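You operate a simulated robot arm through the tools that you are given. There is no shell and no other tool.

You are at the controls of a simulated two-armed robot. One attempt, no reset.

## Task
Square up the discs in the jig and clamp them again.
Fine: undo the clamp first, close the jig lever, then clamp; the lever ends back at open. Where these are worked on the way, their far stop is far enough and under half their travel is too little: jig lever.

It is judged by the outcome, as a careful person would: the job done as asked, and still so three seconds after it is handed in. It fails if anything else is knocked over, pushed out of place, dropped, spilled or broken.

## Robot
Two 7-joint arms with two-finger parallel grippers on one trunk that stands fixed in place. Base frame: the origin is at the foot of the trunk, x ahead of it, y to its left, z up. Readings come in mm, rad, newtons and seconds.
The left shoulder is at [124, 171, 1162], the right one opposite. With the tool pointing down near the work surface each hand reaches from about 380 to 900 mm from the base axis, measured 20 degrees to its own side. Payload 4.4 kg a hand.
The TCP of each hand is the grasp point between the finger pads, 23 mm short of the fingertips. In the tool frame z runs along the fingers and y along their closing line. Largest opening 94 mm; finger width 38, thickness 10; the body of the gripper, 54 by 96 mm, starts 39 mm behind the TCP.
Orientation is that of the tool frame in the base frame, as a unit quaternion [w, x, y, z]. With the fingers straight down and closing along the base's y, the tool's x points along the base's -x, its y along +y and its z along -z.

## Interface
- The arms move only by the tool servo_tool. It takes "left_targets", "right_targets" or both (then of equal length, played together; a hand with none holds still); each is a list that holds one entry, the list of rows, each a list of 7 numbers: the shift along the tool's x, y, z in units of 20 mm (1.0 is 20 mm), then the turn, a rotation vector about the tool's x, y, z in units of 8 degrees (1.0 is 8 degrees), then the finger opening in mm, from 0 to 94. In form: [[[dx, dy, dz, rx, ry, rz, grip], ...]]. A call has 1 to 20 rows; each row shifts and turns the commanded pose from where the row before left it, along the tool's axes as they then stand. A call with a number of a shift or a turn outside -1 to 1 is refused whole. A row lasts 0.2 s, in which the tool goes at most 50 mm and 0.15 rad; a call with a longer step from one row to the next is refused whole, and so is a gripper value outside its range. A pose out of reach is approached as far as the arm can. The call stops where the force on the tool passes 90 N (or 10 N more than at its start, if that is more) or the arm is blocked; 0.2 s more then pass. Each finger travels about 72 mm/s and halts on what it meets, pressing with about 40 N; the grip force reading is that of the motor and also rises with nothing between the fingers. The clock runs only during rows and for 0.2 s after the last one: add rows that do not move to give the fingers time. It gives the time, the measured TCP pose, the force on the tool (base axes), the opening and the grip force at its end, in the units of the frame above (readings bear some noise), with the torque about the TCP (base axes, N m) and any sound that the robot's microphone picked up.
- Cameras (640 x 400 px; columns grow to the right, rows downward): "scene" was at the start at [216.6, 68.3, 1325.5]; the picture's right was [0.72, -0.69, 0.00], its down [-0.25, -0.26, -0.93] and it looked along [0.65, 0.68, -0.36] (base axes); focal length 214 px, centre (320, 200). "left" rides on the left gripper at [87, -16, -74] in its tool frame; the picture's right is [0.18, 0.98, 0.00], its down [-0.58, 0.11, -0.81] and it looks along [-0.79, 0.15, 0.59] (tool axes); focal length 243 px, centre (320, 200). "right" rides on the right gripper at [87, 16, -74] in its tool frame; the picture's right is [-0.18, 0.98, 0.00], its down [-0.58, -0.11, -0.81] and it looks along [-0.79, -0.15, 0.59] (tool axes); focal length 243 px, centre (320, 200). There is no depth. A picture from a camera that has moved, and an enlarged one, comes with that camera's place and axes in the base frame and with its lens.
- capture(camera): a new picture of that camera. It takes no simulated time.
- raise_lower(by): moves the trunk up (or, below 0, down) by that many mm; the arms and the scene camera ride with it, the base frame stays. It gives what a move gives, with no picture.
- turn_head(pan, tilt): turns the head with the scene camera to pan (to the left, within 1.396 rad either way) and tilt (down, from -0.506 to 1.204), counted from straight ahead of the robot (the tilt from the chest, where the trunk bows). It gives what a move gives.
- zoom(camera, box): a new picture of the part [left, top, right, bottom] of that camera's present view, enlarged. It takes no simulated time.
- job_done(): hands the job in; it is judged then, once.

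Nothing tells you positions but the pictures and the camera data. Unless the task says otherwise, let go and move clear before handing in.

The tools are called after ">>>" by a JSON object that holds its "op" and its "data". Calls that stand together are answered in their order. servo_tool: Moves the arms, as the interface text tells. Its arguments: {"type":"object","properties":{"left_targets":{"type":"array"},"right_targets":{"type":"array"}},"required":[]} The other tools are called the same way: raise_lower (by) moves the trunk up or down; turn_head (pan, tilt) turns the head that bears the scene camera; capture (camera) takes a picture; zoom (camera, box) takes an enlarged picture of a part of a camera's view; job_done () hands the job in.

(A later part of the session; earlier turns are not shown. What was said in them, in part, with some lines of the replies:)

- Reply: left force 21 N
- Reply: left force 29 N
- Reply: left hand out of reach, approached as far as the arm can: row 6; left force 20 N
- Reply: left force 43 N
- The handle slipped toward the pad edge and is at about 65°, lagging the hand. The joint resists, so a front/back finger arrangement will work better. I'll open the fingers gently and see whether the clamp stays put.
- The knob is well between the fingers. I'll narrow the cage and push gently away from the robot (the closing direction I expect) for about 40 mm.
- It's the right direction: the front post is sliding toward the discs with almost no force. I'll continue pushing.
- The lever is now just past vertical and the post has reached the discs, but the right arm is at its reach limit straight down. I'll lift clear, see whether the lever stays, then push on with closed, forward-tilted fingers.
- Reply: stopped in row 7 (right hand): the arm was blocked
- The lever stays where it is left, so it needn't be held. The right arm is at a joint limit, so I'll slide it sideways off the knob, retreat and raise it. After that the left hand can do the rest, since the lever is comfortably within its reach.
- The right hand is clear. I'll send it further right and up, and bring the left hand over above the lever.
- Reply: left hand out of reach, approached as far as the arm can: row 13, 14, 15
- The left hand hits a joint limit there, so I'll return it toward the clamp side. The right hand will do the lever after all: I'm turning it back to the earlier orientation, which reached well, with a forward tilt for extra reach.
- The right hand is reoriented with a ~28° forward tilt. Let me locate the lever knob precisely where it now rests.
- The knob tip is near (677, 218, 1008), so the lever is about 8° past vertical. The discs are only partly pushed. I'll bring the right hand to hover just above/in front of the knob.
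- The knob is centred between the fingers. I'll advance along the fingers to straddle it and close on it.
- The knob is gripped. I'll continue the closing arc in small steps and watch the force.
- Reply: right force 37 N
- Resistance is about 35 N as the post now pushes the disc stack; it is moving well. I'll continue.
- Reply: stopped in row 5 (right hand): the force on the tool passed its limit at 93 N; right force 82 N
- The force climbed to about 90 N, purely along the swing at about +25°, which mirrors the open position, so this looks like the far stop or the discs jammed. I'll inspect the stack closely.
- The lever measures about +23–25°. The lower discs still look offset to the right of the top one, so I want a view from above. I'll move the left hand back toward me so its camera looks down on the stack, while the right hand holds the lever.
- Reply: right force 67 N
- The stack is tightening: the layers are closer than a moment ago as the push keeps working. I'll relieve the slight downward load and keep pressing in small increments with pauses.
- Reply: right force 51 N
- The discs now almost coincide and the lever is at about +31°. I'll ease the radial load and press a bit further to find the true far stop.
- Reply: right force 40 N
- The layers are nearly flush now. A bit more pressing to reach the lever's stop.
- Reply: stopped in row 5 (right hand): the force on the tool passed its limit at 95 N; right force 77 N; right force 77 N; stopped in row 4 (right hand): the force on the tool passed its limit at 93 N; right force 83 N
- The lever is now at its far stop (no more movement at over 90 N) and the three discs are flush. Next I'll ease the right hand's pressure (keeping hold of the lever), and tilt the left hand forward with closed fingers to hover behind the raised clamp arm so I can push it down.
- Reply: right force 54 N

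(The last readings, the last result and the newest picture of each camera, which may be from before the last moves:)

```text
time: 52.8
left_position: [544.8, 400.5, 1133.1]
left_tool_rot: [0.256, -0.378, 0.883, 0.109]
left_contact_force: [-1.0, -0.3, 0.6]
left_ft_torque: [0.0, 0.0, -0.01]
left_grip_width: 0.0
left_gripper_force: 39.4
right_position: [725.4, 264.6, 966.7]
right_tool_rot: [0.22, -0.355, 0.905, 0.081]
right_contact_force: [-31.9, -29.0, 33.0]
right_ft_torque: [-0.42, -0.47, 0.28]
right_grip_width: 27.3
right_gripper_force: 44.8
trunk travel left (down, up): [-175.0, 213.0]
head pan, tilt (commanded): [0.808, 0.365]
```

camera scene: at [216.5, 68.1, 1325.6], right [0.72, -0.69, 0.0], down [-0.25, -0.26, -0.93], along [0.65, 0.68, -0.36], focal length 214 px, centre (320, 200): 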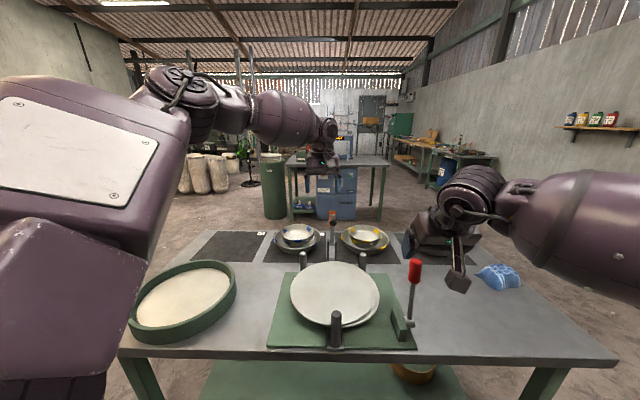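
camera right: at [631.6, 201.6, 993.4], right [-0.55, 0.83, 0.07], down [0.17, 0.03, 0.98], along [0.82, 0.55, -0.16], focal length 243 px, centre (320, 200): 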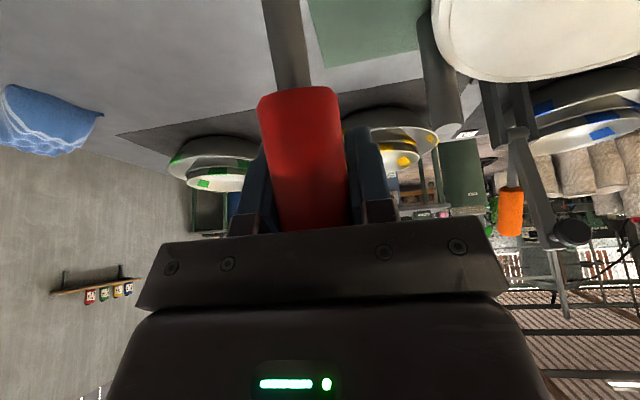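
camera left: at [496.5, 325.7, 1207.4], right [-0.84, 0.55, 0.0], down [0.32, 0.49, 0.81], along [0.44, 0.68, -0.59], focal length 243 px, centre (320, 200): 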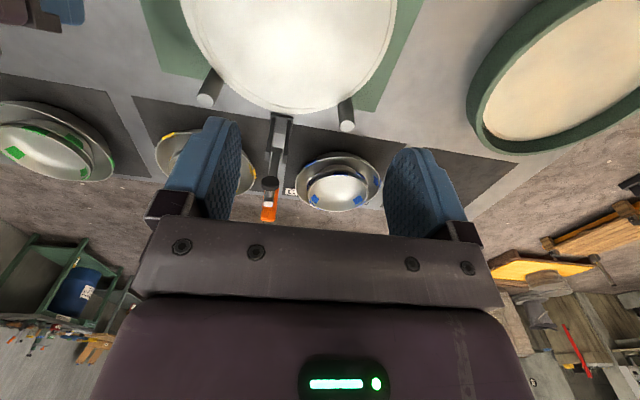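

>>> {"op": "servo_tool", "data": {"left_targets": [[[-0.8125, -0.19, 0.7, 0, 0, 0, 0], [-0.8125, -0.19, 0.7, 0, 0, 0, 0], [-0.8125, -0.19, 0.7, 0, 0, 0, 0], [-0.8125, -0.19, 0.7, 0, 0, 0, 0], [-0.8125, -0.19, 0.7, 0, 0, 0, 0], [-0.8125, -0.19, 0.7, 0, 0, 0, 0], [-0.8125, -0.19, 0.7, 0, 0, 0, 0], [-0.8125, -0.19, 0.7, 0, 0, 0, 0], [-0.8125, -0.19, 0.7, 0, 0, 0, 0], [-0.8125, -0.19, 0.7, 0, 0, 0, 0], [0, 0, 0, 0, 0, 0, 0]]]}}

>>> {"op": "capture", "data": {"camera": "left"}}

>>> {"op": "capture", "data": {"camera": "right"}}

>>> {"op": "zoom", "data": {"camera": "scene", "box": [280, 190, 400, 270]}}

```text
time: 55.2
left_position: [718.9, 528.9, 1101.0]
left_tool_rot: [0.258, -0.377, 0.883, 0.108]
left_contact_force: [-0.1, -0.1, 0.5]
left_ft_torque: [0.03, 0.0, 0.01]
left_grip_width: 0.0
left_gripper_force: 39.6
right_position: [725.8, 264.5, 965.7]
right_tool_rot: [0.219, -0.357, 0.904, 0.081]
right_contact_force: [-29.1, -26.1, 38.6]
right_ft_torque: [-0.63, -0.21, 0.24]
right_grip_width: 27.0
right_gripper_force: 45.5
trunk travel left (down, up): [-175.0, 213.0]
head pan, tilt (commanded): [0.808, 0.365]
```

```text
taken
camera left: at [652.7, 436.0, 1118.3], right [-0.82, 0.57, -0.1], down [-0.04, 0.12, 0.99], along [0.57, 0.81, -0.08], focal length 243 px, centre (320, 200)
```

left: 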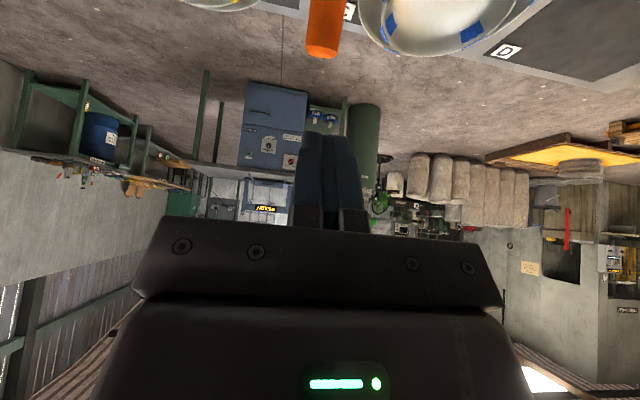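

```text
taken
camera right: at [632.6, 202.7, 994.7], right [-0.55, 0.83, 0.07], down [0.18, 0.03, 0.98], along [0.82, 0.55, -0.17], focal length 243 px, centre (320, 200)
```

right: 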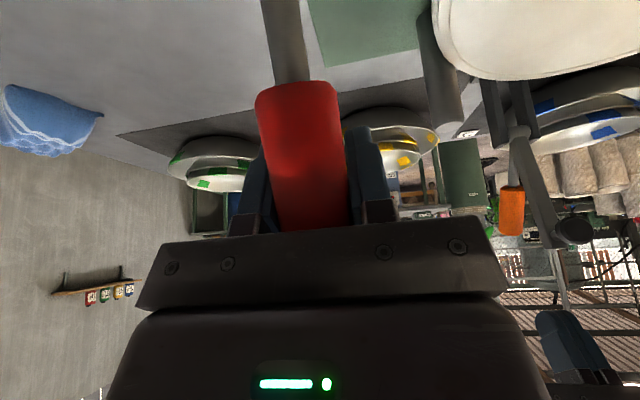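

```text
5.00 times, centred on (340, 230) of scene
camera zoom: at [210.2, 64.4, 1327.1], right [0.72, -0.69, 0.0], down [-0.24, -0.25, -0.94], along [0.65, 0.68, -0.35], focal length 1072 px, centre (220, 50)
```

zoom: 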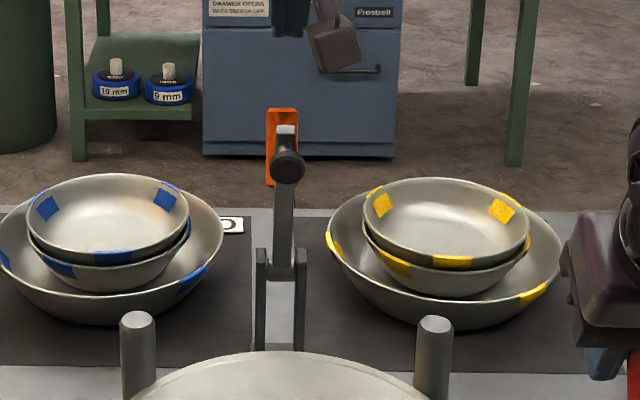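

The closed fingers hover right behind the arm's tip, ahead of the orange grip. I'll lower them into the gap between arm and handle.

>>> {"op": "servo_tool", "data": {"left_targets": [[[0.331, 0, 0.524, 0, 0, 0, 0], [0.331, 0, 0.524, 0, 0, 0, 0], [0.331, 0, 0.524, 0, 0, 0, 0], [0.331, 0, 0.524, 0, 0, 0, 0], [0.331, 0, 0.524, 0, 0, 0, 0], [0, 0, 0, 0, 0, 0, 0]]]}}

>>> {"op": "capture", "data": {"camera": "left"}}

>>> {"op": "zoom", "data": {"camera": "right", "box": [440, 60, 640, 260]}}

>>> {"op": "zoom", "data": {"camera": "scene", "box": [280, 190, 400, 270]}}

```text
time: 56.6
left_position: [719.5, 527.0, 1041.3]
left_tool_rot: [0.257, -0.378, 0.883, 0.109]
left_contact_force: [2.2, 1.0, 1.7]
left_ft_torque: [0.03, 0.0, -0.01]
left_grip_width: 0.2
left_gripper_force: 39.4
right_position: [725.1, 264.2, 967.2]
right_tool_rot: [0.22, -0.356, 0.905, 0.082]
right_contact_force: [-27.5, -26.4, 38.3]
right_ft_torque: [-0.59, -0.27, 0.25]
right_grip_width: 27.1
right_gripper_force: 45.2
trunk travel left (down, up): [-175.0, 213.0]
head pan, tilt (commanded): [0.808, 0.365]
```

```text
taken
camera left: at [652.9, 434.0, 1056.5], right [-0.82, 0.57, -0.1], down [-0.04, 0.12, 0.99], along [0.57, 0.81, -0.07], focal length 243 px, centre (320, 200)
```

left: 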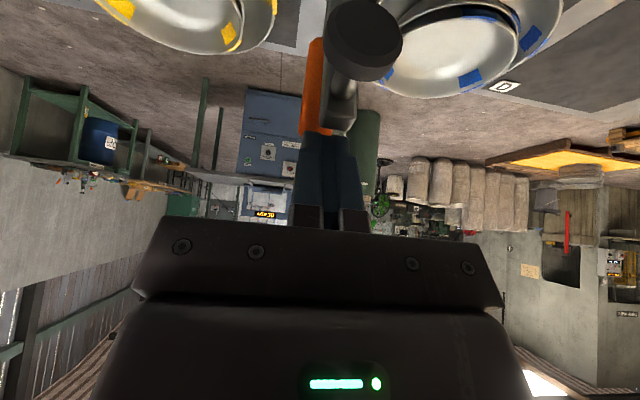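

```text
2.00 times, centred on (540, 160) of right
camera zoom: at [632.6, 202.7, 994.7], right [-0.55, 0.83, 0.07], down [0.18, 0.03, 0.98], along [0.82, 0.55, -0.17], focal length 485 px, centre (-120, 280)
```

zoom: 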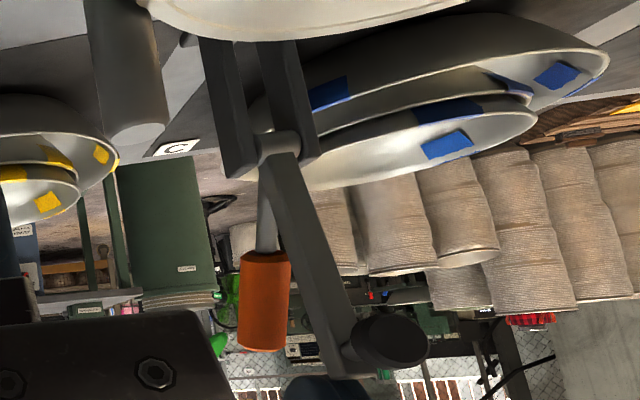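

```text
5.00 times, centred on (340, 230) of scene
camera zoom: at [210.2, 64.5, 1327.1], right [0.72, -0.69, 0.0], down [-0.24, -0.25, -0.94], along [0.65, 0.68, -0.35], focal length 1072 px, centre (220, 50)
```

zoom: 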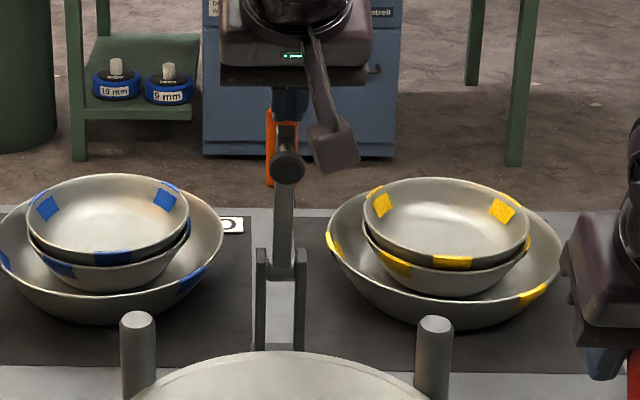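

The fingertips sit just behind the arm's tip but slightly high and a few mm to one side. I'll shift a little left and lower for a solid contact.

>>> {"op": "servo_tool", "data": {"left_targets": [[[0, 0.25, 0, 0, 0, 0, 0], [0.15, 0, 0.19, 0, 0, 0, 0], [0.15, 0, 0.19, 0, 0, 0, 0], [0, 0, 0, 0, 0, 0, 0]]]}}

>>> {"op": "zoom", "data": {"camera": "left", "box": [220, 0, 460, 240]}}

>>> {"op": "zoom", "data": {"camera": "scene", "box": [310, 195, 370, 245]}}

```text
time: 57.6
left_position: [714.4, 530.3, 1030.3]
left_tool_rot: [0.256, -0.378, 0.883, 0.109]
left_contact_force: [0.7, 2.2, 0.8]
left_ft_torque: [0.04, 0.03, 0.05]
left_grip_width: 0.1
left_gripper_force: 40.0
right_position: [725.4, 265.4, 966.0]
right_tool_rot: [0.22, -0.356, 0.905, 0.081]
right_contact_force: [-26.6, -27.1, 39.9]
right_ft_torque: [-0.65, -0.17, 0.32]
right_grip_width: 27.6
right_gripper_force: 44.9
trunk travel left (down, up): [-175.0, 213.0]
head pan, tilt (commanded): [0.808, 0.365]
```

```text
1.67 times, centred on (340, 120) of left
camera zoom: at [649.0, 436.9, 1046.5], right [-0.82, 0.57, -0.1], down [-0.04, 0.12, 0.99], along [0.57, 0.82, -0.08], focal length 404 px, centre (287, 333)
```

zoom: 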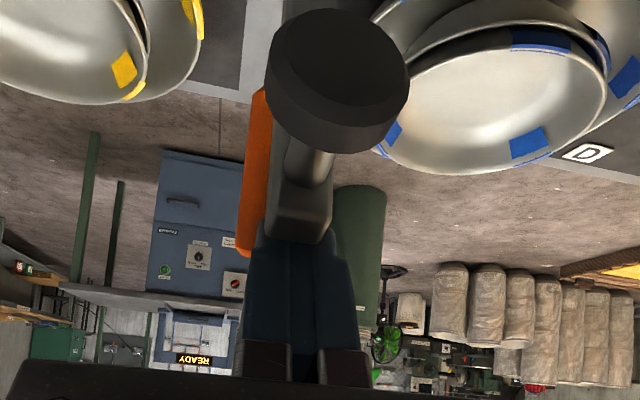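

```text
8.00 times, centred on (340, 220) of scene
camera zoom: at [210.2, 64.5, 1327.0], right [0.72, -0.69, 0.0], down [-0.24, -0.25, -0.94], along [0.65, 0.68, -0.35], focal length 1716 px, centre (160, 40)
```

zoom: 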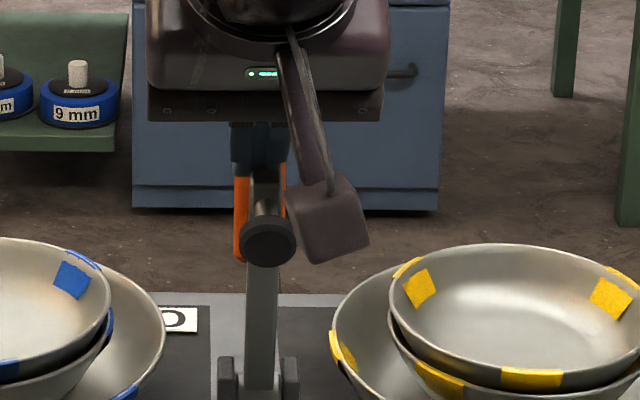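

The fingertips are now solidly behind the arm end and centred. I'll push the arm toward the robot along its arc in small steps.

>>> {"op": "servo_tool", "data": {"left_targets": [[[0.237, 0, -0.2, 0, 0, 0, 0], [0.237, 0, -0.2, 0, 0, 0, 0], [0.353, 0, -0.138, 0, 0, 0, 0], [0.353, 0, -0.138, 0, 0, 0, 0], [0.367, 0, -0.115, 0, 0, 0, 0], [0.367, 0, -0.115, 0, 0, 0, 0], [0.39, 0, -0.062, 0, 0, 0, 0], [0.39, 0, -0.062, 0, 0, 0, 0], [0, 0, 0, 0, 0, 0, 0]]]}}

>>> {"op": "zoom", "data": {"camera": "left", "box": [220, 0, 460, 240]}}

>>> {"op": "zoom", "data": {"camera": "scene", "box": [310, 195, 370, 245]}}

>>> {"op": "zoom", "data": {"camera": "right", "box": [440, 60, 640, 260]}}

```text
time: 59.6
left_position: [677.7, 489.6, 1018.9]
left_tool_rot: [0.257, -0.379, 0.883, 0.109]
left_contact_force: [0.4, 0.9, 0.7]
left_ft_torque: [0.01, -0.02, 0.02]
left_grip_width: 0.2
left_gripper_force: 39.5
right_position: [724.4, 265.7, 966.9]
right_tool_rot: [0.22, -0.355, 0.905, 0.081]
right_contact_force: [-27.1, -27.0, 39.9]
right_ft_torque: [-0.66, -0.14, 0.26]
right_grip_width: 27.4
right_gripper_force: 45.0
trunk travel left (down, up): [-175.0, 213.0]
head pan, tilt (commanded): [0.808, 0.365]
```

```text
1.67 times, centred on (340, 120) of left
camera zoom: at [610.9, 396.1, 1036.3], right [-0.82, 0.57, -0.1], down [-0.04, 0.12, 0.99], along [0.57, 0.82, -0.08], focal length 404 px, centre (287, 333)
```

zoom: 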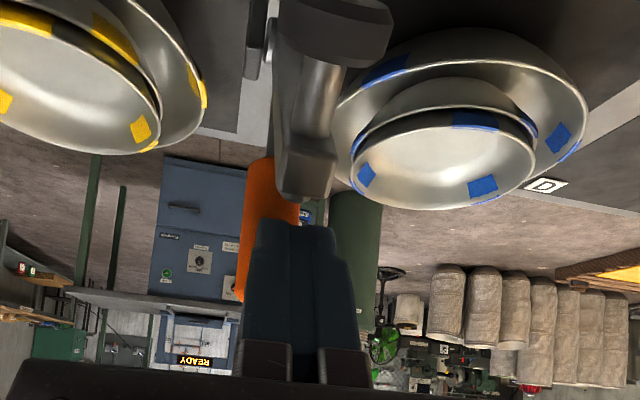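

```text
8.00 times, centred on (340, 220) of scene
camera zoom: at [210.3, 64.4, 1327.0], right [0.72, -0.69, 0.0], down [-0.24, -0.25, -0.94], along [0.65, 0.68, -0.35], focal length 1716 px, centre (160, 40)
```

zoom: 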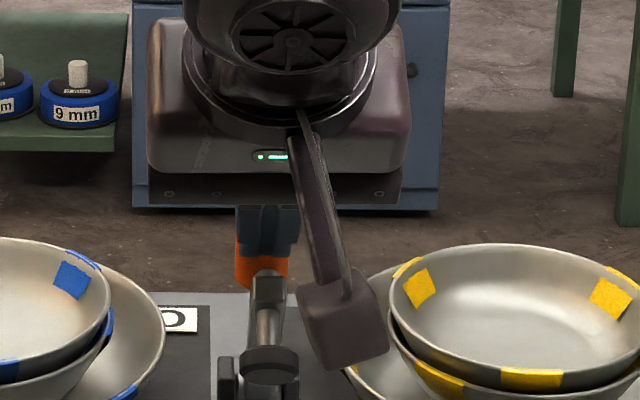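

```text
2.00 times, centred on (540, 160) of right
camera zoom: at [632.7, 202.8, 994.8], right [-0.55, 0.83, 0.07], down [0.18, 0.03, 0.98], along [0.82, 0.55, -0.16], focal length 485 px, centre (-120, 280)
```

zoom: 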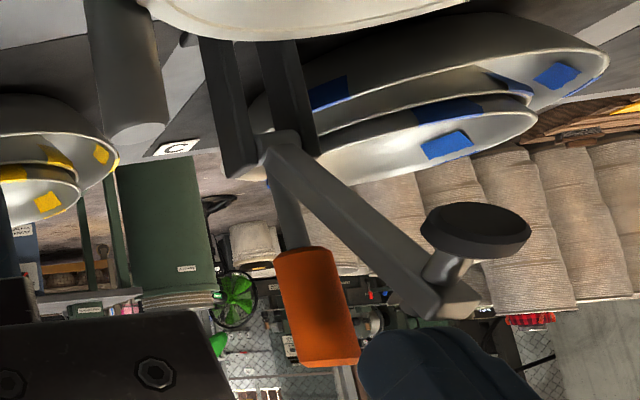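

The clamp arm is swinging down easily (about 50° now). I'll continue along the arc.

>>> {"op": "servo_tool", "data": {"left_targets": [[[0.4, 0, -0.002, 0, 0, 0, 0], [0.4, 0, -0.002, 0, 0, 0, 0], [0.403, 0, 0.052, 0, 0, 0, 0], [0.403, 0, 0.052, 0, 0, 0, 0], [0.388, 0, 0.135, 0, 0, 0, 0], [0.388, 0, 0.135, 0, 0, 0, 0], [0, 0, 0, 0, 0, 0, 0]]]}}

>>> {"op": "zoom", "data": {"camera": "left", "box": [220, 0, 460, 240]}}

>>> {"op": "zoom", "data": {"camera": "scene", "box": [290, 205, 390, 285]}}

>>> {"op": "zoom", "data": {"camera": "right", "box": [440, 60, 640, 260]}}

```text
time: 61.2
left_position: [650.7, 462.7, 987.1]
left_tool_rot: [0.256, -0.377, 0.883, 0.109]
left_contact_force: [-3.2, -2.0, -0.7]
left_ft_torque: [0.01, 0.01, 0.03]
left_grip_width: 0.0
left_gripper_force: 40.1
right_position: [724.7, 264.9, 967.4]
right_tool_rot: [0.219, -0.356, 0.905, 0.081]
right_contact_force: [-25.4, -25.6, 39.0]
right_ft_torque: [-0.59, -0.14, 0.3]
right_grip_width: 27.2
right_gripper_force: 44.8
trunk travel left (down, up): [-175.0, 213.0]
head pan, tilt (commanded): [0.808, 0.365]
```

```text
1.67 times, centred on (340, 120) of left
camera zoom: at [584.1, 369.4, 1003.0], right [-0.82, 0.57, -0.1], down [-0.04, 0.12, 0.99], along [0.57, 0.82, -0.08], focal length 404 px, centre (287, 333)
```

zoom: 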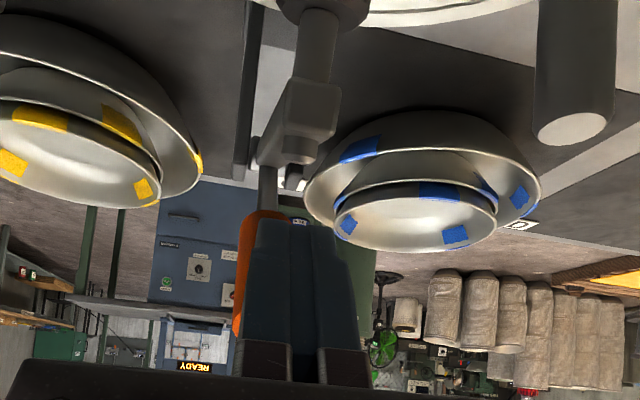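

```text
5.00 times, centred on (340, 245) of scene
camera zoom: at [210.3, 64.5, 1327.0], right [0.72, -0.69, 0.0], down [-0.24, -0.25, -0.94], along [0.65, 0.68, -0.35], focal length 1072 px, centre (220, -25)
```

zoom: 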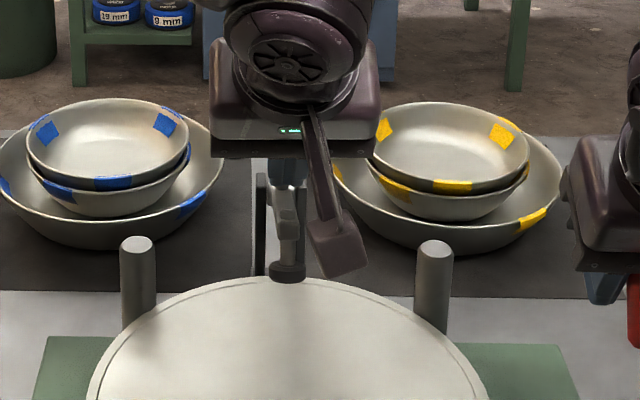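

```text
2.00 times, centred on (540, 160) of right
camera zoom: at [632.7, 202.8, 994.8], right [-0.55, 0.83, 0.07], down [0.18, 0.03, 0.98], along [0.82, 0.55, -0.16], focal length 485 px, centre (-120, 280)
```

zoom: 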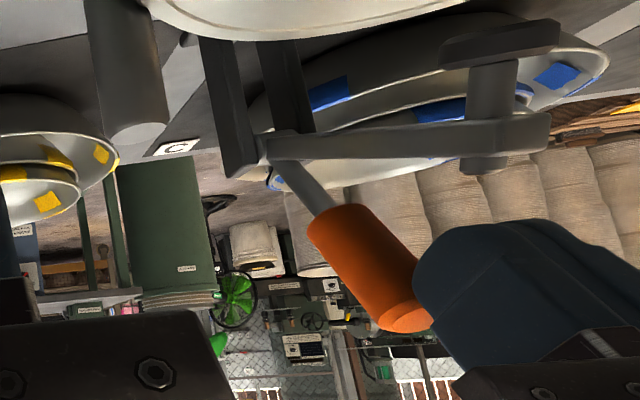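

The clamp is now closing under its own spring, with the fingers merely easing its handle down. I'll back the fingers slowly toward the robot so it settles gently onto the discs.

>>> {"op": "servo_tool", "data": {"left_targets": [[[0.2, 0, -0.13, 0, 0, 0, 0], [0.2, 0, -0.13, 0, 0, 0, 0], [0.2, 0, -0.13, 0, 0, 0, 0], [0.2, 0, -0.13, 0, 0, 0, 0], [0.2, 0, -0.13, 0, 0, 0, 0], [0.2, 0, -0.13, 0, 0, 0, 0], [0, 0, 0, 0, 0, 0, 0]]]}}

>>> {"op": "zoom", "data": {"camera": "left", "box": [220, 0, 460, 240]}}

>>> {"op": "zoom", "data": {"camera": "scene", "box": [290, 205, 390, 285]}}

>>> {"op": "zoom", "data": {"camera": "right", "box": [440, 60, 640, 260]}}

```text
time: 62.8
left_position: [630.4, 442.2, 988.5]
left_tool_rot: [0.258, -0.378, 0.883, 0.109]
left_contact_force: [-0.5, 0.2, 0.6]
left_ft_torque: [0.04, 0.0, 0.01]
left_grip_width: 0.0
left_gripper_force: 40.1
right_position: [725.1, 264.7, 967.8]
right_tool_rot: [0.219, -0.356, 0.905, 0.081]
right_contact_force: [-26.3, -26.6, 39.6]
right_ft_torque: [-0.65, -0.14, 0.26]
right_grip_width: 27.4
right_gripper_force: 45.4
trunk travel left (down, up): [-175.0, 213.0]
head pan, tilt (commanded): [0.808, 0.365]
```

```text
1.67 times, centred on (340, 120) of left
camera zoom: at [565.3, 349.1, 1003.9], right [-0.82, 0.57, -0.1], down [-0.04, 0.12, 0.99], along [0.57, 0.81, -0.08], focal length 404 px, centre (287, 333)
```

zoom: 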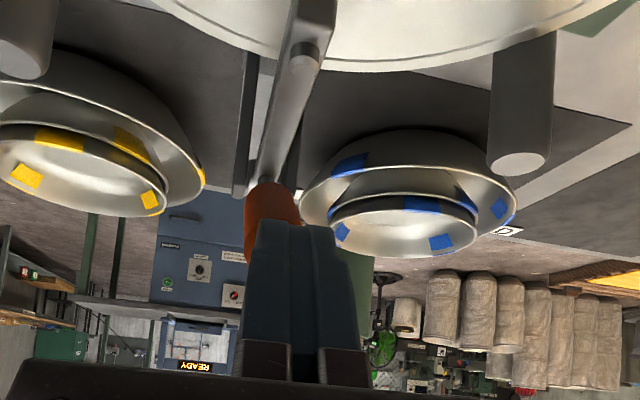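

```text
5.00 times, centred on (340, 245) of scene
camera zoom: at [210.4, 64.5, 1327.0], right [0.72, -0.69, 0.0], down [-0.24, -0.25, -0.94], along [0.65, 0.68, -0.35], focal length 1072 px, centre (220, -25)
```

zoom: 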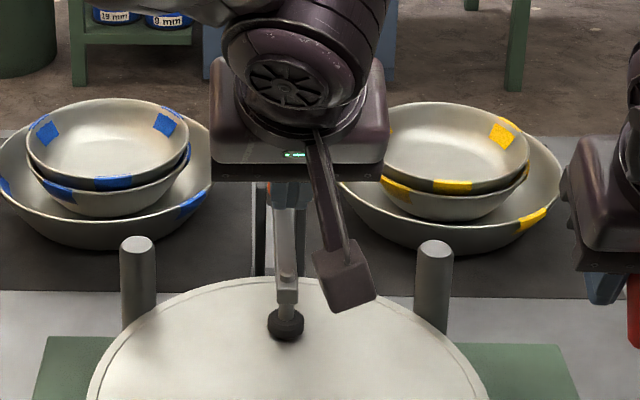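

```text
2.00 times, centred on (540, 160) of right
camera zoom: at [632.8, 202.9, 994.8], right [-0.55, 0.83, 0.07], down [0.18, 0.03, 0.98], along [0.82, 0.55, -0.16], focal length 485 px, centre (-120, 280)
```

zoom: 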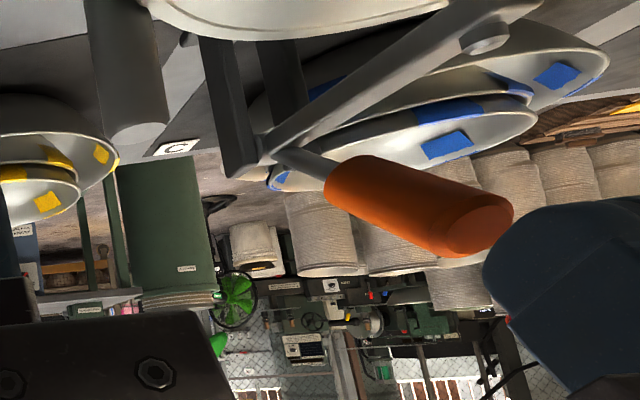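

The pad is back down on the discs. I'll withdraw the left hand up and back, then compare the clamp with its original closed pose.

>>> {"op": "servo_tool", "data": {"left_targets": [[[0.1, 0, -0.5, 0, 0, 0, 0], [0.1, 0, -0.7, 0, 0, 0, 0], [0, 0, -0.8, 0, 0, 0, 0], [0, 0, -0.8, 0, 0, 0, 0], [0, 0, -0.8, 0, 0, 0, 0], [0, 0, -0.8, 0, 0, 0, 0], [0, 0, 0, 0, 0, 0, 0]]]}}

>>> {"op": "zoom", "data": {"camera": "scene", "box": [290, 205, 390, 285]}}

>>> {"op": "zoom", "data": {"camera": "right", "box": [440, 60, 640, 260]}}

>>> {"op": "capture", "data": {"camera": "left"}}

```text
time: 64.4
left_position: [596.9, 405.9, 1060.2]
left_tool_rot: [0.256, -0.379, 0.882, 0.11]
left_contact_force: [-1.0, 0.1, 0.6]
left_ft_torque: [0.02, 0.0, 0.0]
left_grip_width: 0.0
left_gripper_force: 39.7
right_position: [725.8, 263.6, 967.3]
right_tool_rot: [0.22, -0.355, 0.905, 0.081]
right_contact_force: [-24.5, -26.0, 40.3]
right_ft_torque: [-0.68, -0.11, 0.26]
right_grip_width: 27.2
right_gripper_force: 44.7
trunk travel left (down, up): [-175.0, 213.0]
head pan, tilt (commanded): [0.808, 0.365]
```

```text
5.00 times, centred on (340, 245) of scene
camera zoom: at [210.4, 64.5, 1327.0], right [0.72, -0.69, 0.0], down [-0.24, -0.25, -0.94], along [0.65, 0.68, -0.35], focal length 1072 px, centre (220, -25)
```

zoom: 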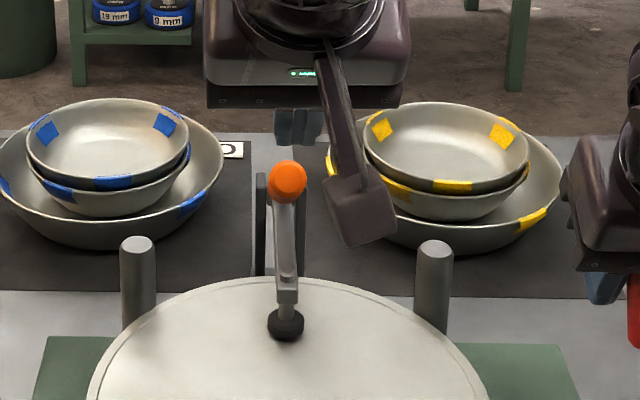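

```text
2.00 times, centred on (540, 160) of right
camera zoom: at [632.8, 202.9, 994.8], right [-0.55, 0.83, 0.07], down [0.18, 0.03, 0.98], along [0.82, 0.55, -0.16], focal length 485 px, centre (-120, 280)
```

zoom: 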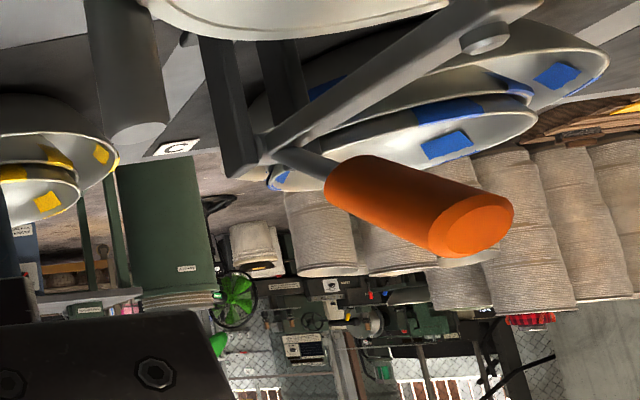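

```text
taken
camera left: at [529.4, 314.1, 1075.8], right [-0.82, 0.57, -0.1], down [-0.04, 0.12, 0.99], along [0.57, 0.82, -0.08], focal length 243 px, centre (320, 200)
```

left: 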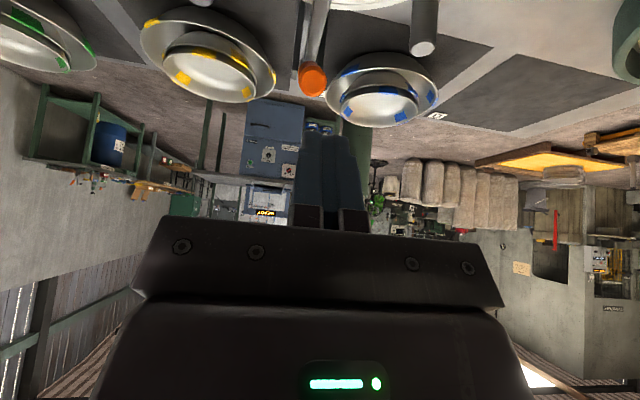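

The clamp is closed again exactly as at the start (grip and pad at the same places). Now the right hand, still holding the knob, swings the lever back toward open along its arc.

>>> {"op": "servo_tool", "data": {"right_targets": [[[0.3, -0.03, -0.4375, 0, 0, 0, 5], [0.3, -0.03, -0.4375, 0, 0, 0, 5], [0.358, -0.033, -0.391, 0, 0, 0, 5], [0.358, -0.033, -0.391, 0, 0, 0, 5], [0.408, -0.033, -0.338, 0, 0, 0, 5], [0.408, -0.033, -0.338, 0, 0, 0, 5], [0, 0, 0, 0, 0, 0, 5]]]}}

>>> {"op": "zoom", "data": {"camera": "scene", "box": [250, 220, 450, 360]}}

>>> {"op": "capture", "data": {"camera": "right"}}

```text
time: 66.0
left_position: [600.9, 410.9, 1054.3]
left_tool_rot: [0.253, -0.378, 0.884, 0.108]
left_contact_force: [1.1, -0.2, -0.2]
left_ft_torque: [0.0, 0.03, -0.02]
left_grip_width: 0.0
left_gripper_force: 39.7
right_position: [686.7, 227.7, 979.8]
right_tool_rot: [0.212, -0.357, 0.906, 0.08]
right_contact_force: [-12.1, 12.9, -17.2]
right_ft_torque: [-0.05, -1.08, -0.43]
right_grip_width: 27.6
right_gripper_force: 45.1
trunk travel left (down, up): [-175.0, 213.0]
head pan, tilt (commanded): [0.808, 0.365]
```

```text
2.86 times, centred on (350, 290) of scene
camera zoom: at [217.2, 70.0, 1324.8], right [0.72, -0.69, 0.0], down [-0.25, -0.26, -0.93], along [0.65, 0.68, -0.36], focal length 613 px, centre (234, -57)
```

zoom: 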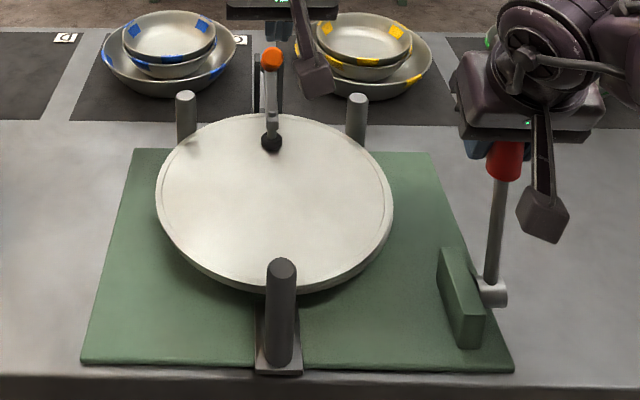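

```text
taken
camera right: at [594.7, 164.7, 1008.7], right [-0.55, 0.83, 0.08], down [0.19, 0.04, 0.98], along [0.81, 0.55, -0.18], focal length 243 px, centre (320, 200)
```

right: 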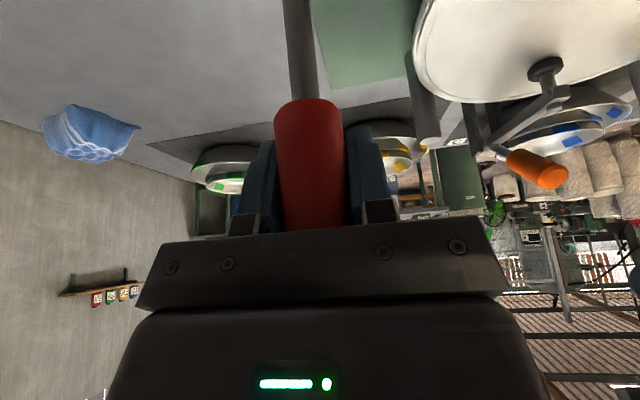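

The post is retreating and the clamp keeps the discs flush. I'll continue the lever back toward its open stop.

>>> {"op": "servo_tool", "data": {"right_targets": [[[0.455, 0.02, -0.205, 0, 0, 0, 5], [0.455, 0.0, -0.205, 0, 0, 0, 5], [0.45, -0.03, -0.225, 0, 0, 0, 5], [0.45, -0.03, -0.225, 0, 0, 0, 5], [0.48, -0.03, -0.16, 0, 0, 0, 5], [0.48, -0.03, -0.16, 0, 0, 0, 5], [0, 0, 0, 0, 0, 0, 5]]]}}

>>> {"op": "zoom", "data": {"camera": "scene", "box": [250, 220, 450, 360]}}

>>> {"op": "capture", "data": {"camera": "right"}}

```text
time: 67.6
left_position: [600.3, 411.8, 1055.1]
left_tool_rot: [0.253, -0.378, 0.884, 0.107]
left_contact_force: [-0.3, -0.4, -0.4]
left_ft_torque: [-0.01, 0.01, 0.01]
left_grip_width: 0.3
left_gripper_force: 40.1
right_position: [645.7, 184.3, 982.3]
right_tool_rot: [0.217, -0.356, 0.905, 0.081]
right_contact_force: [-6.0, 21.0, 1.3]
right_ft_torque: [2.47, -0.02, -0.14]
right_grip_width: 28.1
right_gripper_force: 45.5
trunk travel left (down, up): [-175.0, 213.0]
head pan, tilt (commanded): [0.808, 0.365]
```

```text
2.86 times, centred on (350, 290) of scene
camera zoom: at [215.7, 70.1, 1325.8], right [0.72, -0.69, 0.0], down [-0.25, -0.26, -0.93], along [0.65, 0.67, -0.36], focal length 613 px, centre (234, -57)
```

zoom: 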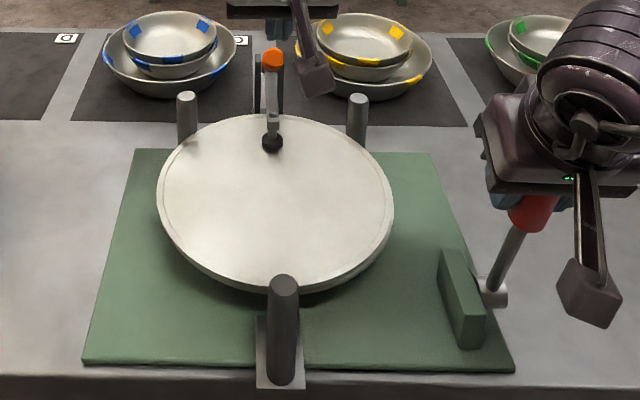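

```text
taken
camera right: at [552.6, 122.9, 1009.9], right [-0.55, 0.83, 0.08], down [0.18, 0.03, 0.98], along [0.82, 0.55, -0.17], focal length 243 px, centre (320, 200)
```

right: 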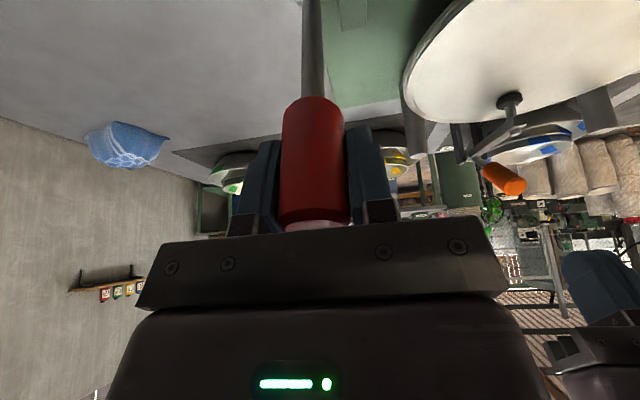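

>>> {"op": "servo_tool", "data": {"right_targets": [[[0.525, 0.05, -0.09, 0, 0, 0, 5], [0.525, 0.02, -0.09, 0, 0, 0, 5], [0.505, -0.03, -0.025, 0, 0, 0, 5], [0.505, -0.03, -0.025, 0, 0, 0, 5], [0.2, -0.01, 0.01, 0, 0, 0, 5], [0.2, -0.01, 0.01, 0, 0, 0, 5], [0, 0, 0, 0, 0, 0, 5]]]}}

>>> {"op": "zoom", "data": {"camera": "scene", "box": [250, 220, 450, 360]}}

>>> {"op": "capture", "data": {"camera": "right"}}

```text
time: 69.2
left_position: [601.2, 411.3, 1053.6]
left_tool_rot: [0.254, -0.378, 0.883, 0.108]
left_contact_force: [-0.7, -0.6, 0.0]
left_ft_torque: [0.02, 0.0, 0.0]
left_grip_width: 0.0
left_gripper_force: 40.1
right_position: [613.2, 152.9, 964.1]
right_tool_rot: [0.218, -0.355, 0.905, 0.082]
right_contact_force: [17.5, 21.7, 20.3]
right_ft_torque: [1.36, 1.02, 0.75]
right_grip_width: 28.2
right_gripper_force: 44.9
trunk travel left (down, up): [-175.0, 213.0]
head pan, tilt (commanded): [0.808, 0.365]
```

```text
2.86 times, centred on (350, 290) of scene
camera zoom: at [216.8, 70.0, 1325.6], right [0.72, -0.69, 0.0], down [-0.25, -0.26, -0.93], along [0.65, 0.68, -0.36], focal length 613 px, centre (234, -57)
```

zoom: 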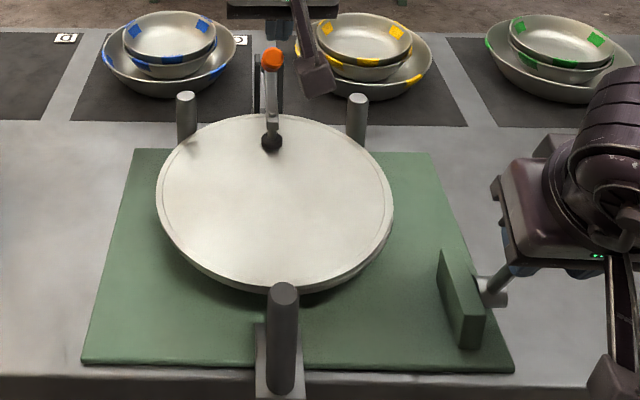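

```text
taken
camera right: at [520.3, 91.6, 991.8], right [-0.55, 0.83, 0.08], down [0.18, 0.03, 0.98], along [0.82, 0.55, -0.17], focal length 243 px, centre (320, 200)
```

right: 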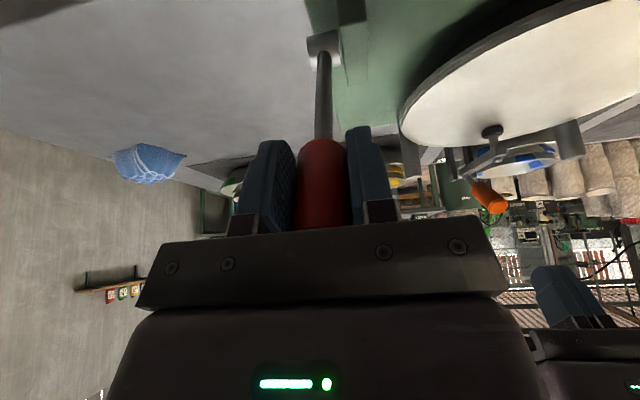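

>>> {"op": "servo_tool", "data": {"right_targets": [[[0.12, 0, 0.0, 0, 0, 0, 5], [0, 0, 0, 0, 0, 0, 5], [0.1, 0, 0.0, 0, 0, 0, 5], [0, 0, 0, 0, 0, 0, 5]]]}}

>>> {"op": "zoom", "data": {"camera": "scene", "box": [250, 220, 450, 360]}}

```text
time: 70.2
left_position: [600.1, 411.6, 1054.5]
left_tool_rot: [0.253, -0.377, 0.885, 0.107]
left_contact_force: [0.0, 0.8, 0.0]
left_ft_torque: [0.02, 0.01, 0.01]
left_grip_width: 0.0
left_gripper_force: 40.0
right_position: [609.0, 151.0, 960.1]
right_tool_rot: [0.216, -0.356, 0.906, 0.081]
right_contact_force: [12.0, 23.1, 13.2]
right_ft_torque: [0.82, 1.56, 0.9]
right_grip_width: 28.5
right_gripper_force: 45.0
trunk travel left (down, up): [-175.0, 213.0]
head pan, tilt (commanded): [0.808, 0.365]
```

```text
2.86 times, centred on (350, 290) of scene
camera zoom: at [217.1, 70.3, 1325.3], right [0.72, -0.69, 0.0], down [-0.25, -0.26, -0.93], along [0.65, 0.67, -0.36], focal length 613 px, centre (234, -57)
```

zoom: 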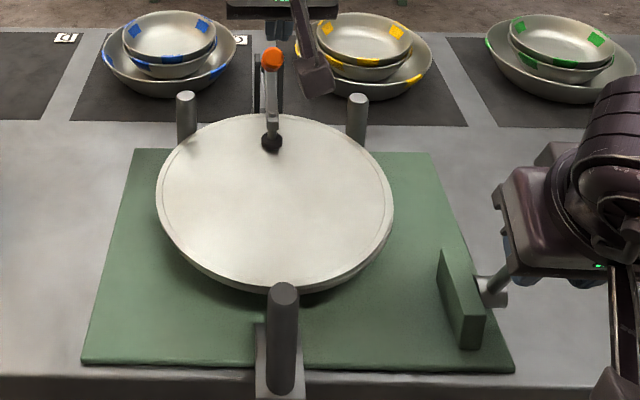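

The lever is at (or just past) its original open pose. I'll release it and back the right hand off along its fingers, then compare with the original picture.

>>> {"op": "servo_tool", "data": {"right_targets": [[[-0.1, 0, 0, 0, 0, 0, 5], [0, 0, 0, 0, 0, 0, 35], [0, 0, 0, 0, 0, 0, 60], [0, 0, 0, 0, 0, 0, 80], [0, 0, 0, 0, 0, 0, 80], [0, 0, -0.5, 0, 0, 0, 80], [0, 0, -0.7, 0, 0, 0, 80], [0, 0, -0.8, 0, 0, 0, 80], [0, 0, -0.8, 0, 0, 0, 80], [0, 0, -0.8, 0, 0, 0, 80], [0, 0, -0.8, 0, 0, 0, 80], [0, 0, -0.8, 0, 0, 0, 80], [0, 0, -0.8, 0, 0, 0, 80], [0, 0, 0, 0, 0, 0, 80]]]}}

>>> {"op": "zoom", "data": {"camera": "scene", "box": [250, 220, 450, 360]}}

>>> {"op": "capture", "data": {"camera": "right"}}

>>> {"op": "capture", "data": {"camera": "scene"}}

```text
time: 73.2
left_position: [600.6, 410.1, 1054.2]
left_tool_rot: [0.254, -0.378, 0.884, 0.109]
left_contact_force: [-0.1, -0.4, -0.7]
left_ft_torque: [-0.03, 0.01, -0.01]
left_grip_width: 0.0
left_gripper_force: 39.7
right_position: [569.6, 113.4, 1069.2]
right_tool_rot: [0.215, -0.356, 0.905, 0.082]
right_contact_force: [0.5, -0.4, 0.9]
right_ft_torque: [0.01, 0.04, -0.02]
right_grip_width: 80.1
right_gripper_force: 0.0
trunk travel left (down, up): [-175.0, 213.0]
head pan, tilt (commanded): [0.808, 0.365]
```

```text
2.86 times, centred on (350, 290) of scene
camera zoom: at [216.9, 68.4, 1325.4], right [0.72, -0.69, 0.0], down [-0.25, -0.26, -0.93], along [0.65, 0.68, -0.36], focal length 613 px, centre (234, -57)
```

zoom: 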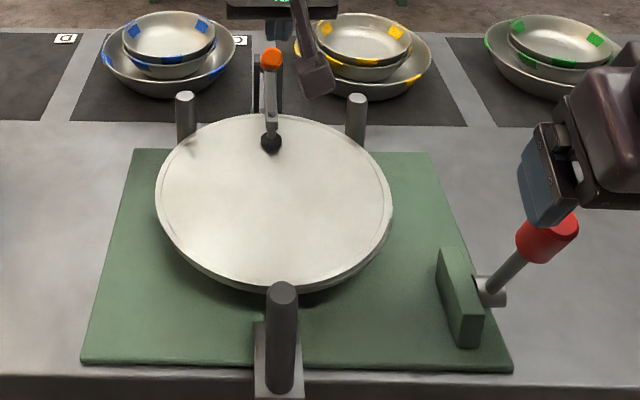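

```text
taken
camera right: at [477.2, 51.3, 1097.0], right [-0.55, 0.83, 0.08], down [0.19, 0.03, 0.98], along [0.82, 0.55, -0.17], focal length 243 px, centre (320, 200)
```

right: 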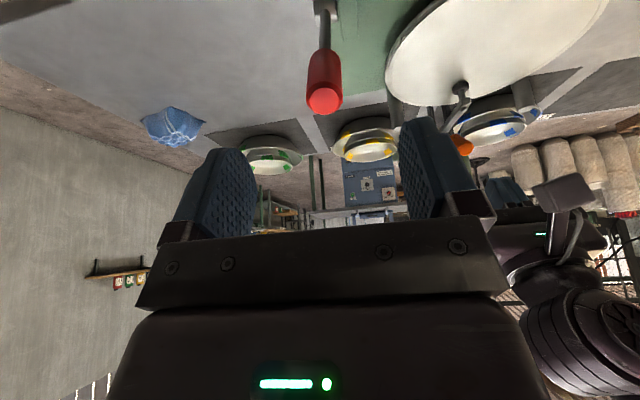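

```text
taken
camera scene: at [216.9, 68.4, 1325.4], right [0.72, -0.69, 0.0], down [-0.25, -0.26, -0.93], along [0.65, 0.68, -0.36], focal length 214 px, centre (320, 200)
```

scene: 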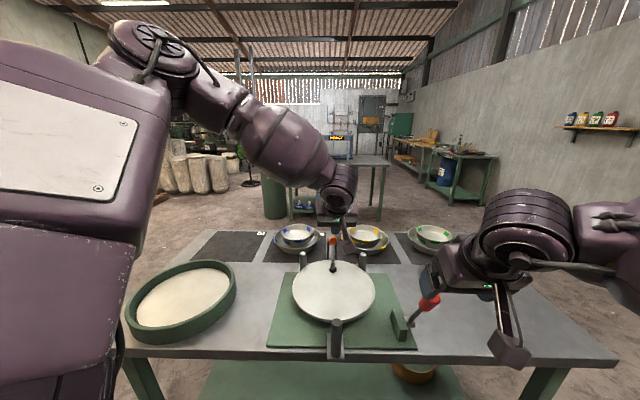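

The lever, post and clamp now match their original open/closed poses, and the discs are flush. I'll move both hands well clear and do a final check.

>>> {"op": "servo_tool", "data": {"left_targets": [[[0, 0, -0.9, 0, 0, 0, 0], [0, 0, -0.9, 0, 0, 0, 0], [0, 0, -0.9, 0, 0, 0, 0], [0, 0, -0.9, 0, 0, 0, 0], [0, 0, -0.9, 0, 0, 0, 20], [0, 0.5, -0.5, 0, 0, 0, 40], [0, 0.5, -0.5, 0, 0, 0, 40], [0, 0, 0, 0, 0, 0, 40], [0, 0, 0, 0, 0, 0, 40]]], "right_targets": [[[0, 0, -0.9, 0, 0, 0, 80], [0, 0, -0.9, 0, 0, 0, 80], [0, 0, -0.9, 0, 0, 0, 80], [0, 0, -0.9, 0, 0, 0, 80], [0, -0.5, -0.9, 0, 0, 0, 80], [0, -0.8, -0.5, 0, 0, 0, 80], [0, -0.8, -0.5, 0, 0, 0, 80], [0, 0, 0, 0, 0, 0, 80], [0, 0, 0, 0, 0, 0, 80]]]}}

>>> {"op": "zoom", "data": {"camera": "scene", "box": [250, 220, 450, 360]}}

>>> {"op": "zoom", "data": {"camera": "scene", "box": [305, 225, 369, 285]}}

>>> {"op": "zoom", "data": {"camera": "scene", "box": [285, 255, 385, 325]}}

>>> {"op": "zoom", "data": {"camera": "scene", "box": [380, 280, 450, 360]}}

>>> {"op": "capture", "data": {"camera": "scene"}}

```text
time: 75.2
left_position: [545.9, 381.5, 1147.6]
left_tool_rot: [0.253, -0.378, 0.884, 0.108]
left_contact_force: [0.1, 0.5, 0.6]
left_ft_torque: [0.01, 0.02, -0.02]
left_grip_width: 39.9
left_gripper_force: 0.1
right_position: [562.3, 48.8, 1167.7]
right_tool_rot: [0.216, -0.356, 0.905, 0.081]
right_contact_force: [0.3, 0.5, 0.2]
right_ft_torque: [-0.02, 0.04, 0.02]
right_grip_width: 80.0
right_gripper_force: 0.1
trunk travel left (down, up): [-175.0, 213.0]
head pan, tilt (commanded): [0.808, 0.365]
```

```text
2.86 times, centred on (350, 290) of scene
camera zoom: at [216.4, 68.2, 1325.6], right [0.72, -0.69, 0.0], down [-0.25, -0.26, -0.93], along [0.65, 0.68, -0.36], focal length 613 px, centre (234, -57)
```

zoom: 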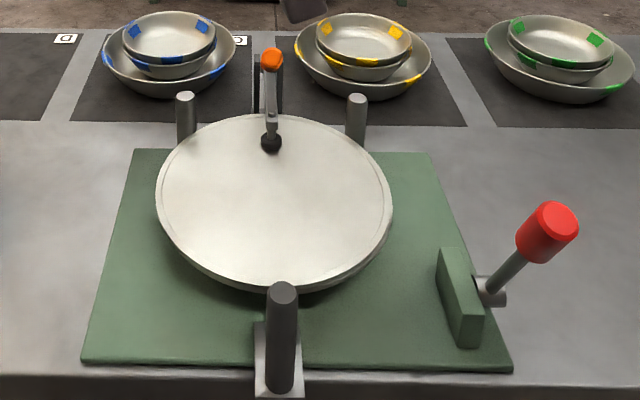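

```text
6.67 times, centred on (337, 255) of scene
camera zoom: at [216.4, 68.2, 1325.6], right [0.72, -0.69, 0.0], down [-0.25, -0.26, -0.93], along [0.65, 0.68, -0.36], focal length 1430 px, centre (207, -167)
```

zoom: 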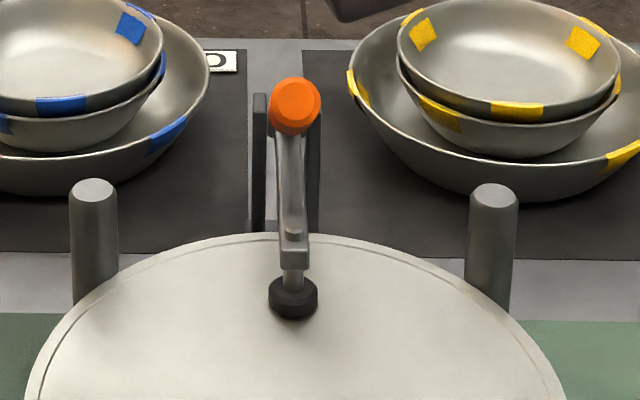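

```text
5.71 times, centred on (335, 290) of scene
camera zoom: at [216.4, 68.2, 1325.6], right [0.72, -0.69, 0.0], down [-0.25, -0.26, -0.93], along [0.65, 0.68, -0.36], focal length 1226 px, centre (234, -314)
```

zoom: 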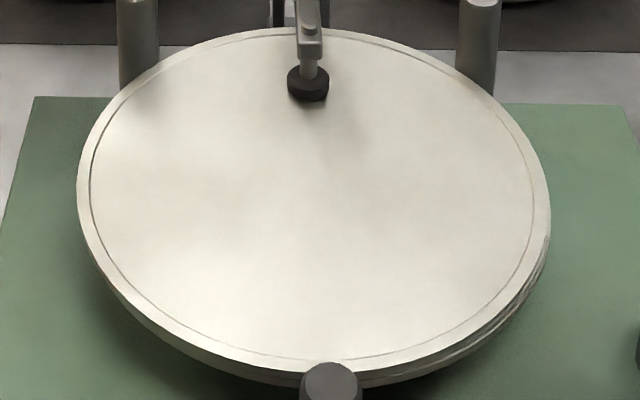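

```text
5.00 times, centred on (415, 320) of scene
camera zoom: at [216.4, 68.2, 1325.6], right [0.72, -0.69, 0.0], down [-0.25, -0.26, -0.93], along [0.65, 0.68, -0.36], focal length 1072 px, centre (-155, -400)
```

zoom: 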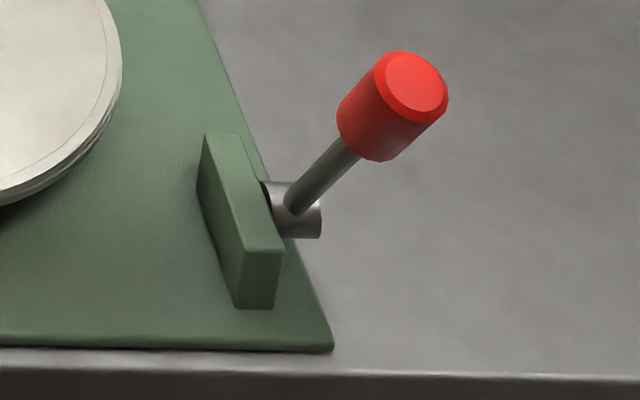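

```text
taken
camera scene: at [216.4, 68.2, 1325.6], right [0.72, -0.69, 0.0], down [-0.25, -0.26, -0.93], along [0.65, 0.68, -0.36], focal length 214 px, centre (320, 200)
```

scene: 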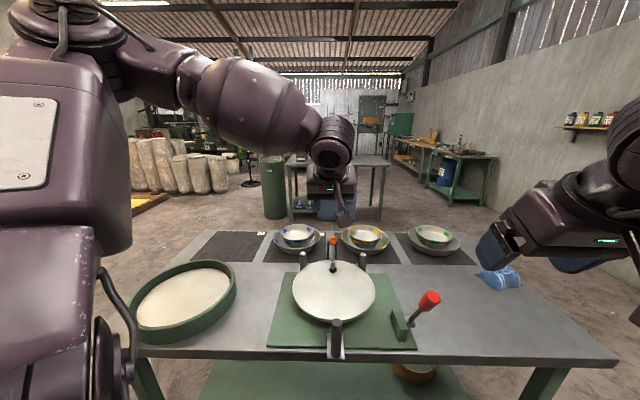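

Everything matches the start except the discs, which now sit centred. One close look at both stack edges to confirm they are flush.

>>> {"op": "zoom", "data": {"camera": "scene", "box": [350, 280, 390, 320]}}

>>> {"op": "zoom", "data": {"camera": "scene", "box": [285, 280, 335, 330]}}

>>> {"op": "zoom", "data": {"camera": "right", "box": [340, 0, 640, 180]}}

>>> {"op": "capture", "data": {"camera": "left"}}

```text
10.00 times, centred on (370, 300) of scene
camera zoom: at [216.4, 68.2, 1325.6], right [0.72, -0.69, 0.0], down [-0.25, -0.26, -0.93], along [0.65, 0.68, -0.36], focal length 2145 px, centre (-180, -800)
```

zoom: 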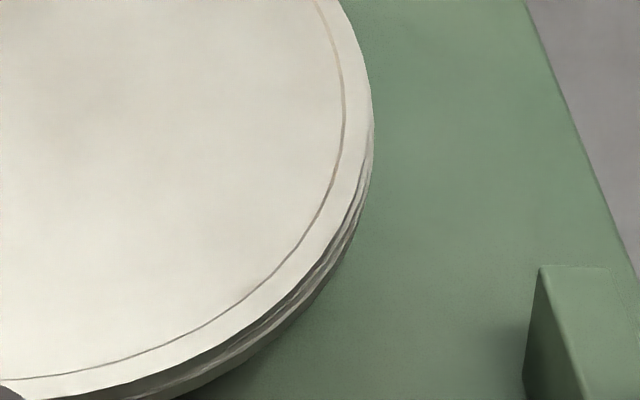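

```text
8.00 times, centred on (310, 305) of scene
camera zoom: at [216.4, 68.2, 1325.6], right [0.72, -0.69, 0.0], down [-0.25, -0.26, -0.93], along [0.65, 0.68, -0.36], focal length 1716 px, centre (400, -640)
```

zoom: 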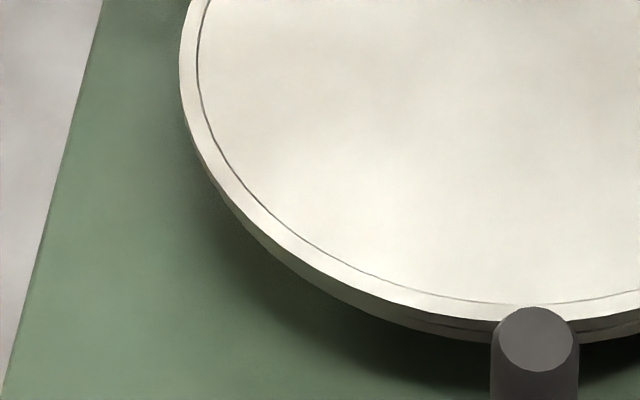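

```text
2.13 times, centred on (490, 90) of right
camera zoom: at [469.6, -12.7, 1195.7], right [-0.55, 0.83, 0.08], down [0.19, 0.03, 0.98], along [0.82, 0.55, -0.17], focal length 518 px, centre (-43, 435)
```

zoom: 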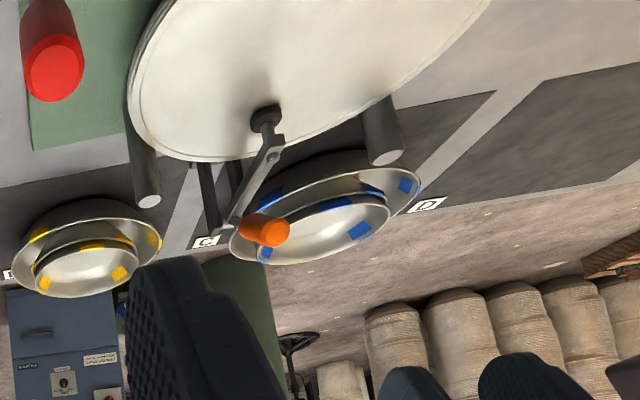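

```text
taken
camera left: at [480.2, 288.5, 1164.5], right [-0.82, 0.57, -0.1], down [-0.03, 0.12, 0.99], along [0.57, 0.81, -0.08], focal length 243 px, centre (320, 200)
```

left: 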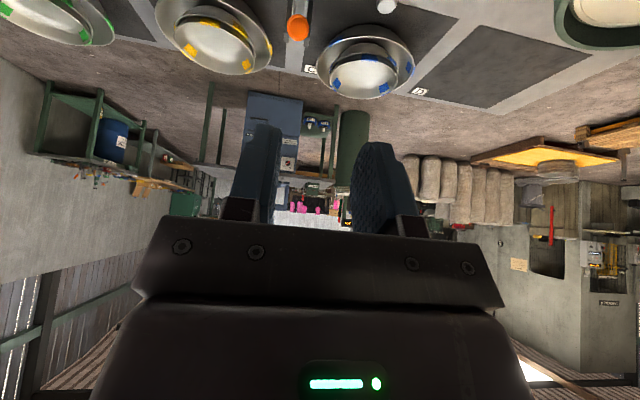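

The discs sit flush to within about 1 mm, centred between the posts, and the clamp is closed with its pad on top. The lever is back at its original open position, nothing else has moved, and both hands are empty and clear. I'm handing in the job.

>>> {"op": "job_done", "data": {}}

```text
The job is handed in.
```

The discs are squared up and clamped again, and I've handed the job in.

- **Discs:** I swung the jig lever to where it stopped moving under more than 90 N. The stack now looks flush to within about 1 mm, judging from the pictures, where before it was clearly staggered.
- **Clamp:** I opened it before working the lever and closed it while the lever still held the discs square. In the pictures its pad and handle are back in their starting positions.
- **Lever:** It is back at open, in the same place as in the first picture.
- **Everything else:** The bowls, tray and cloth look undisturbed. Both hands let go and are clear of the jig.
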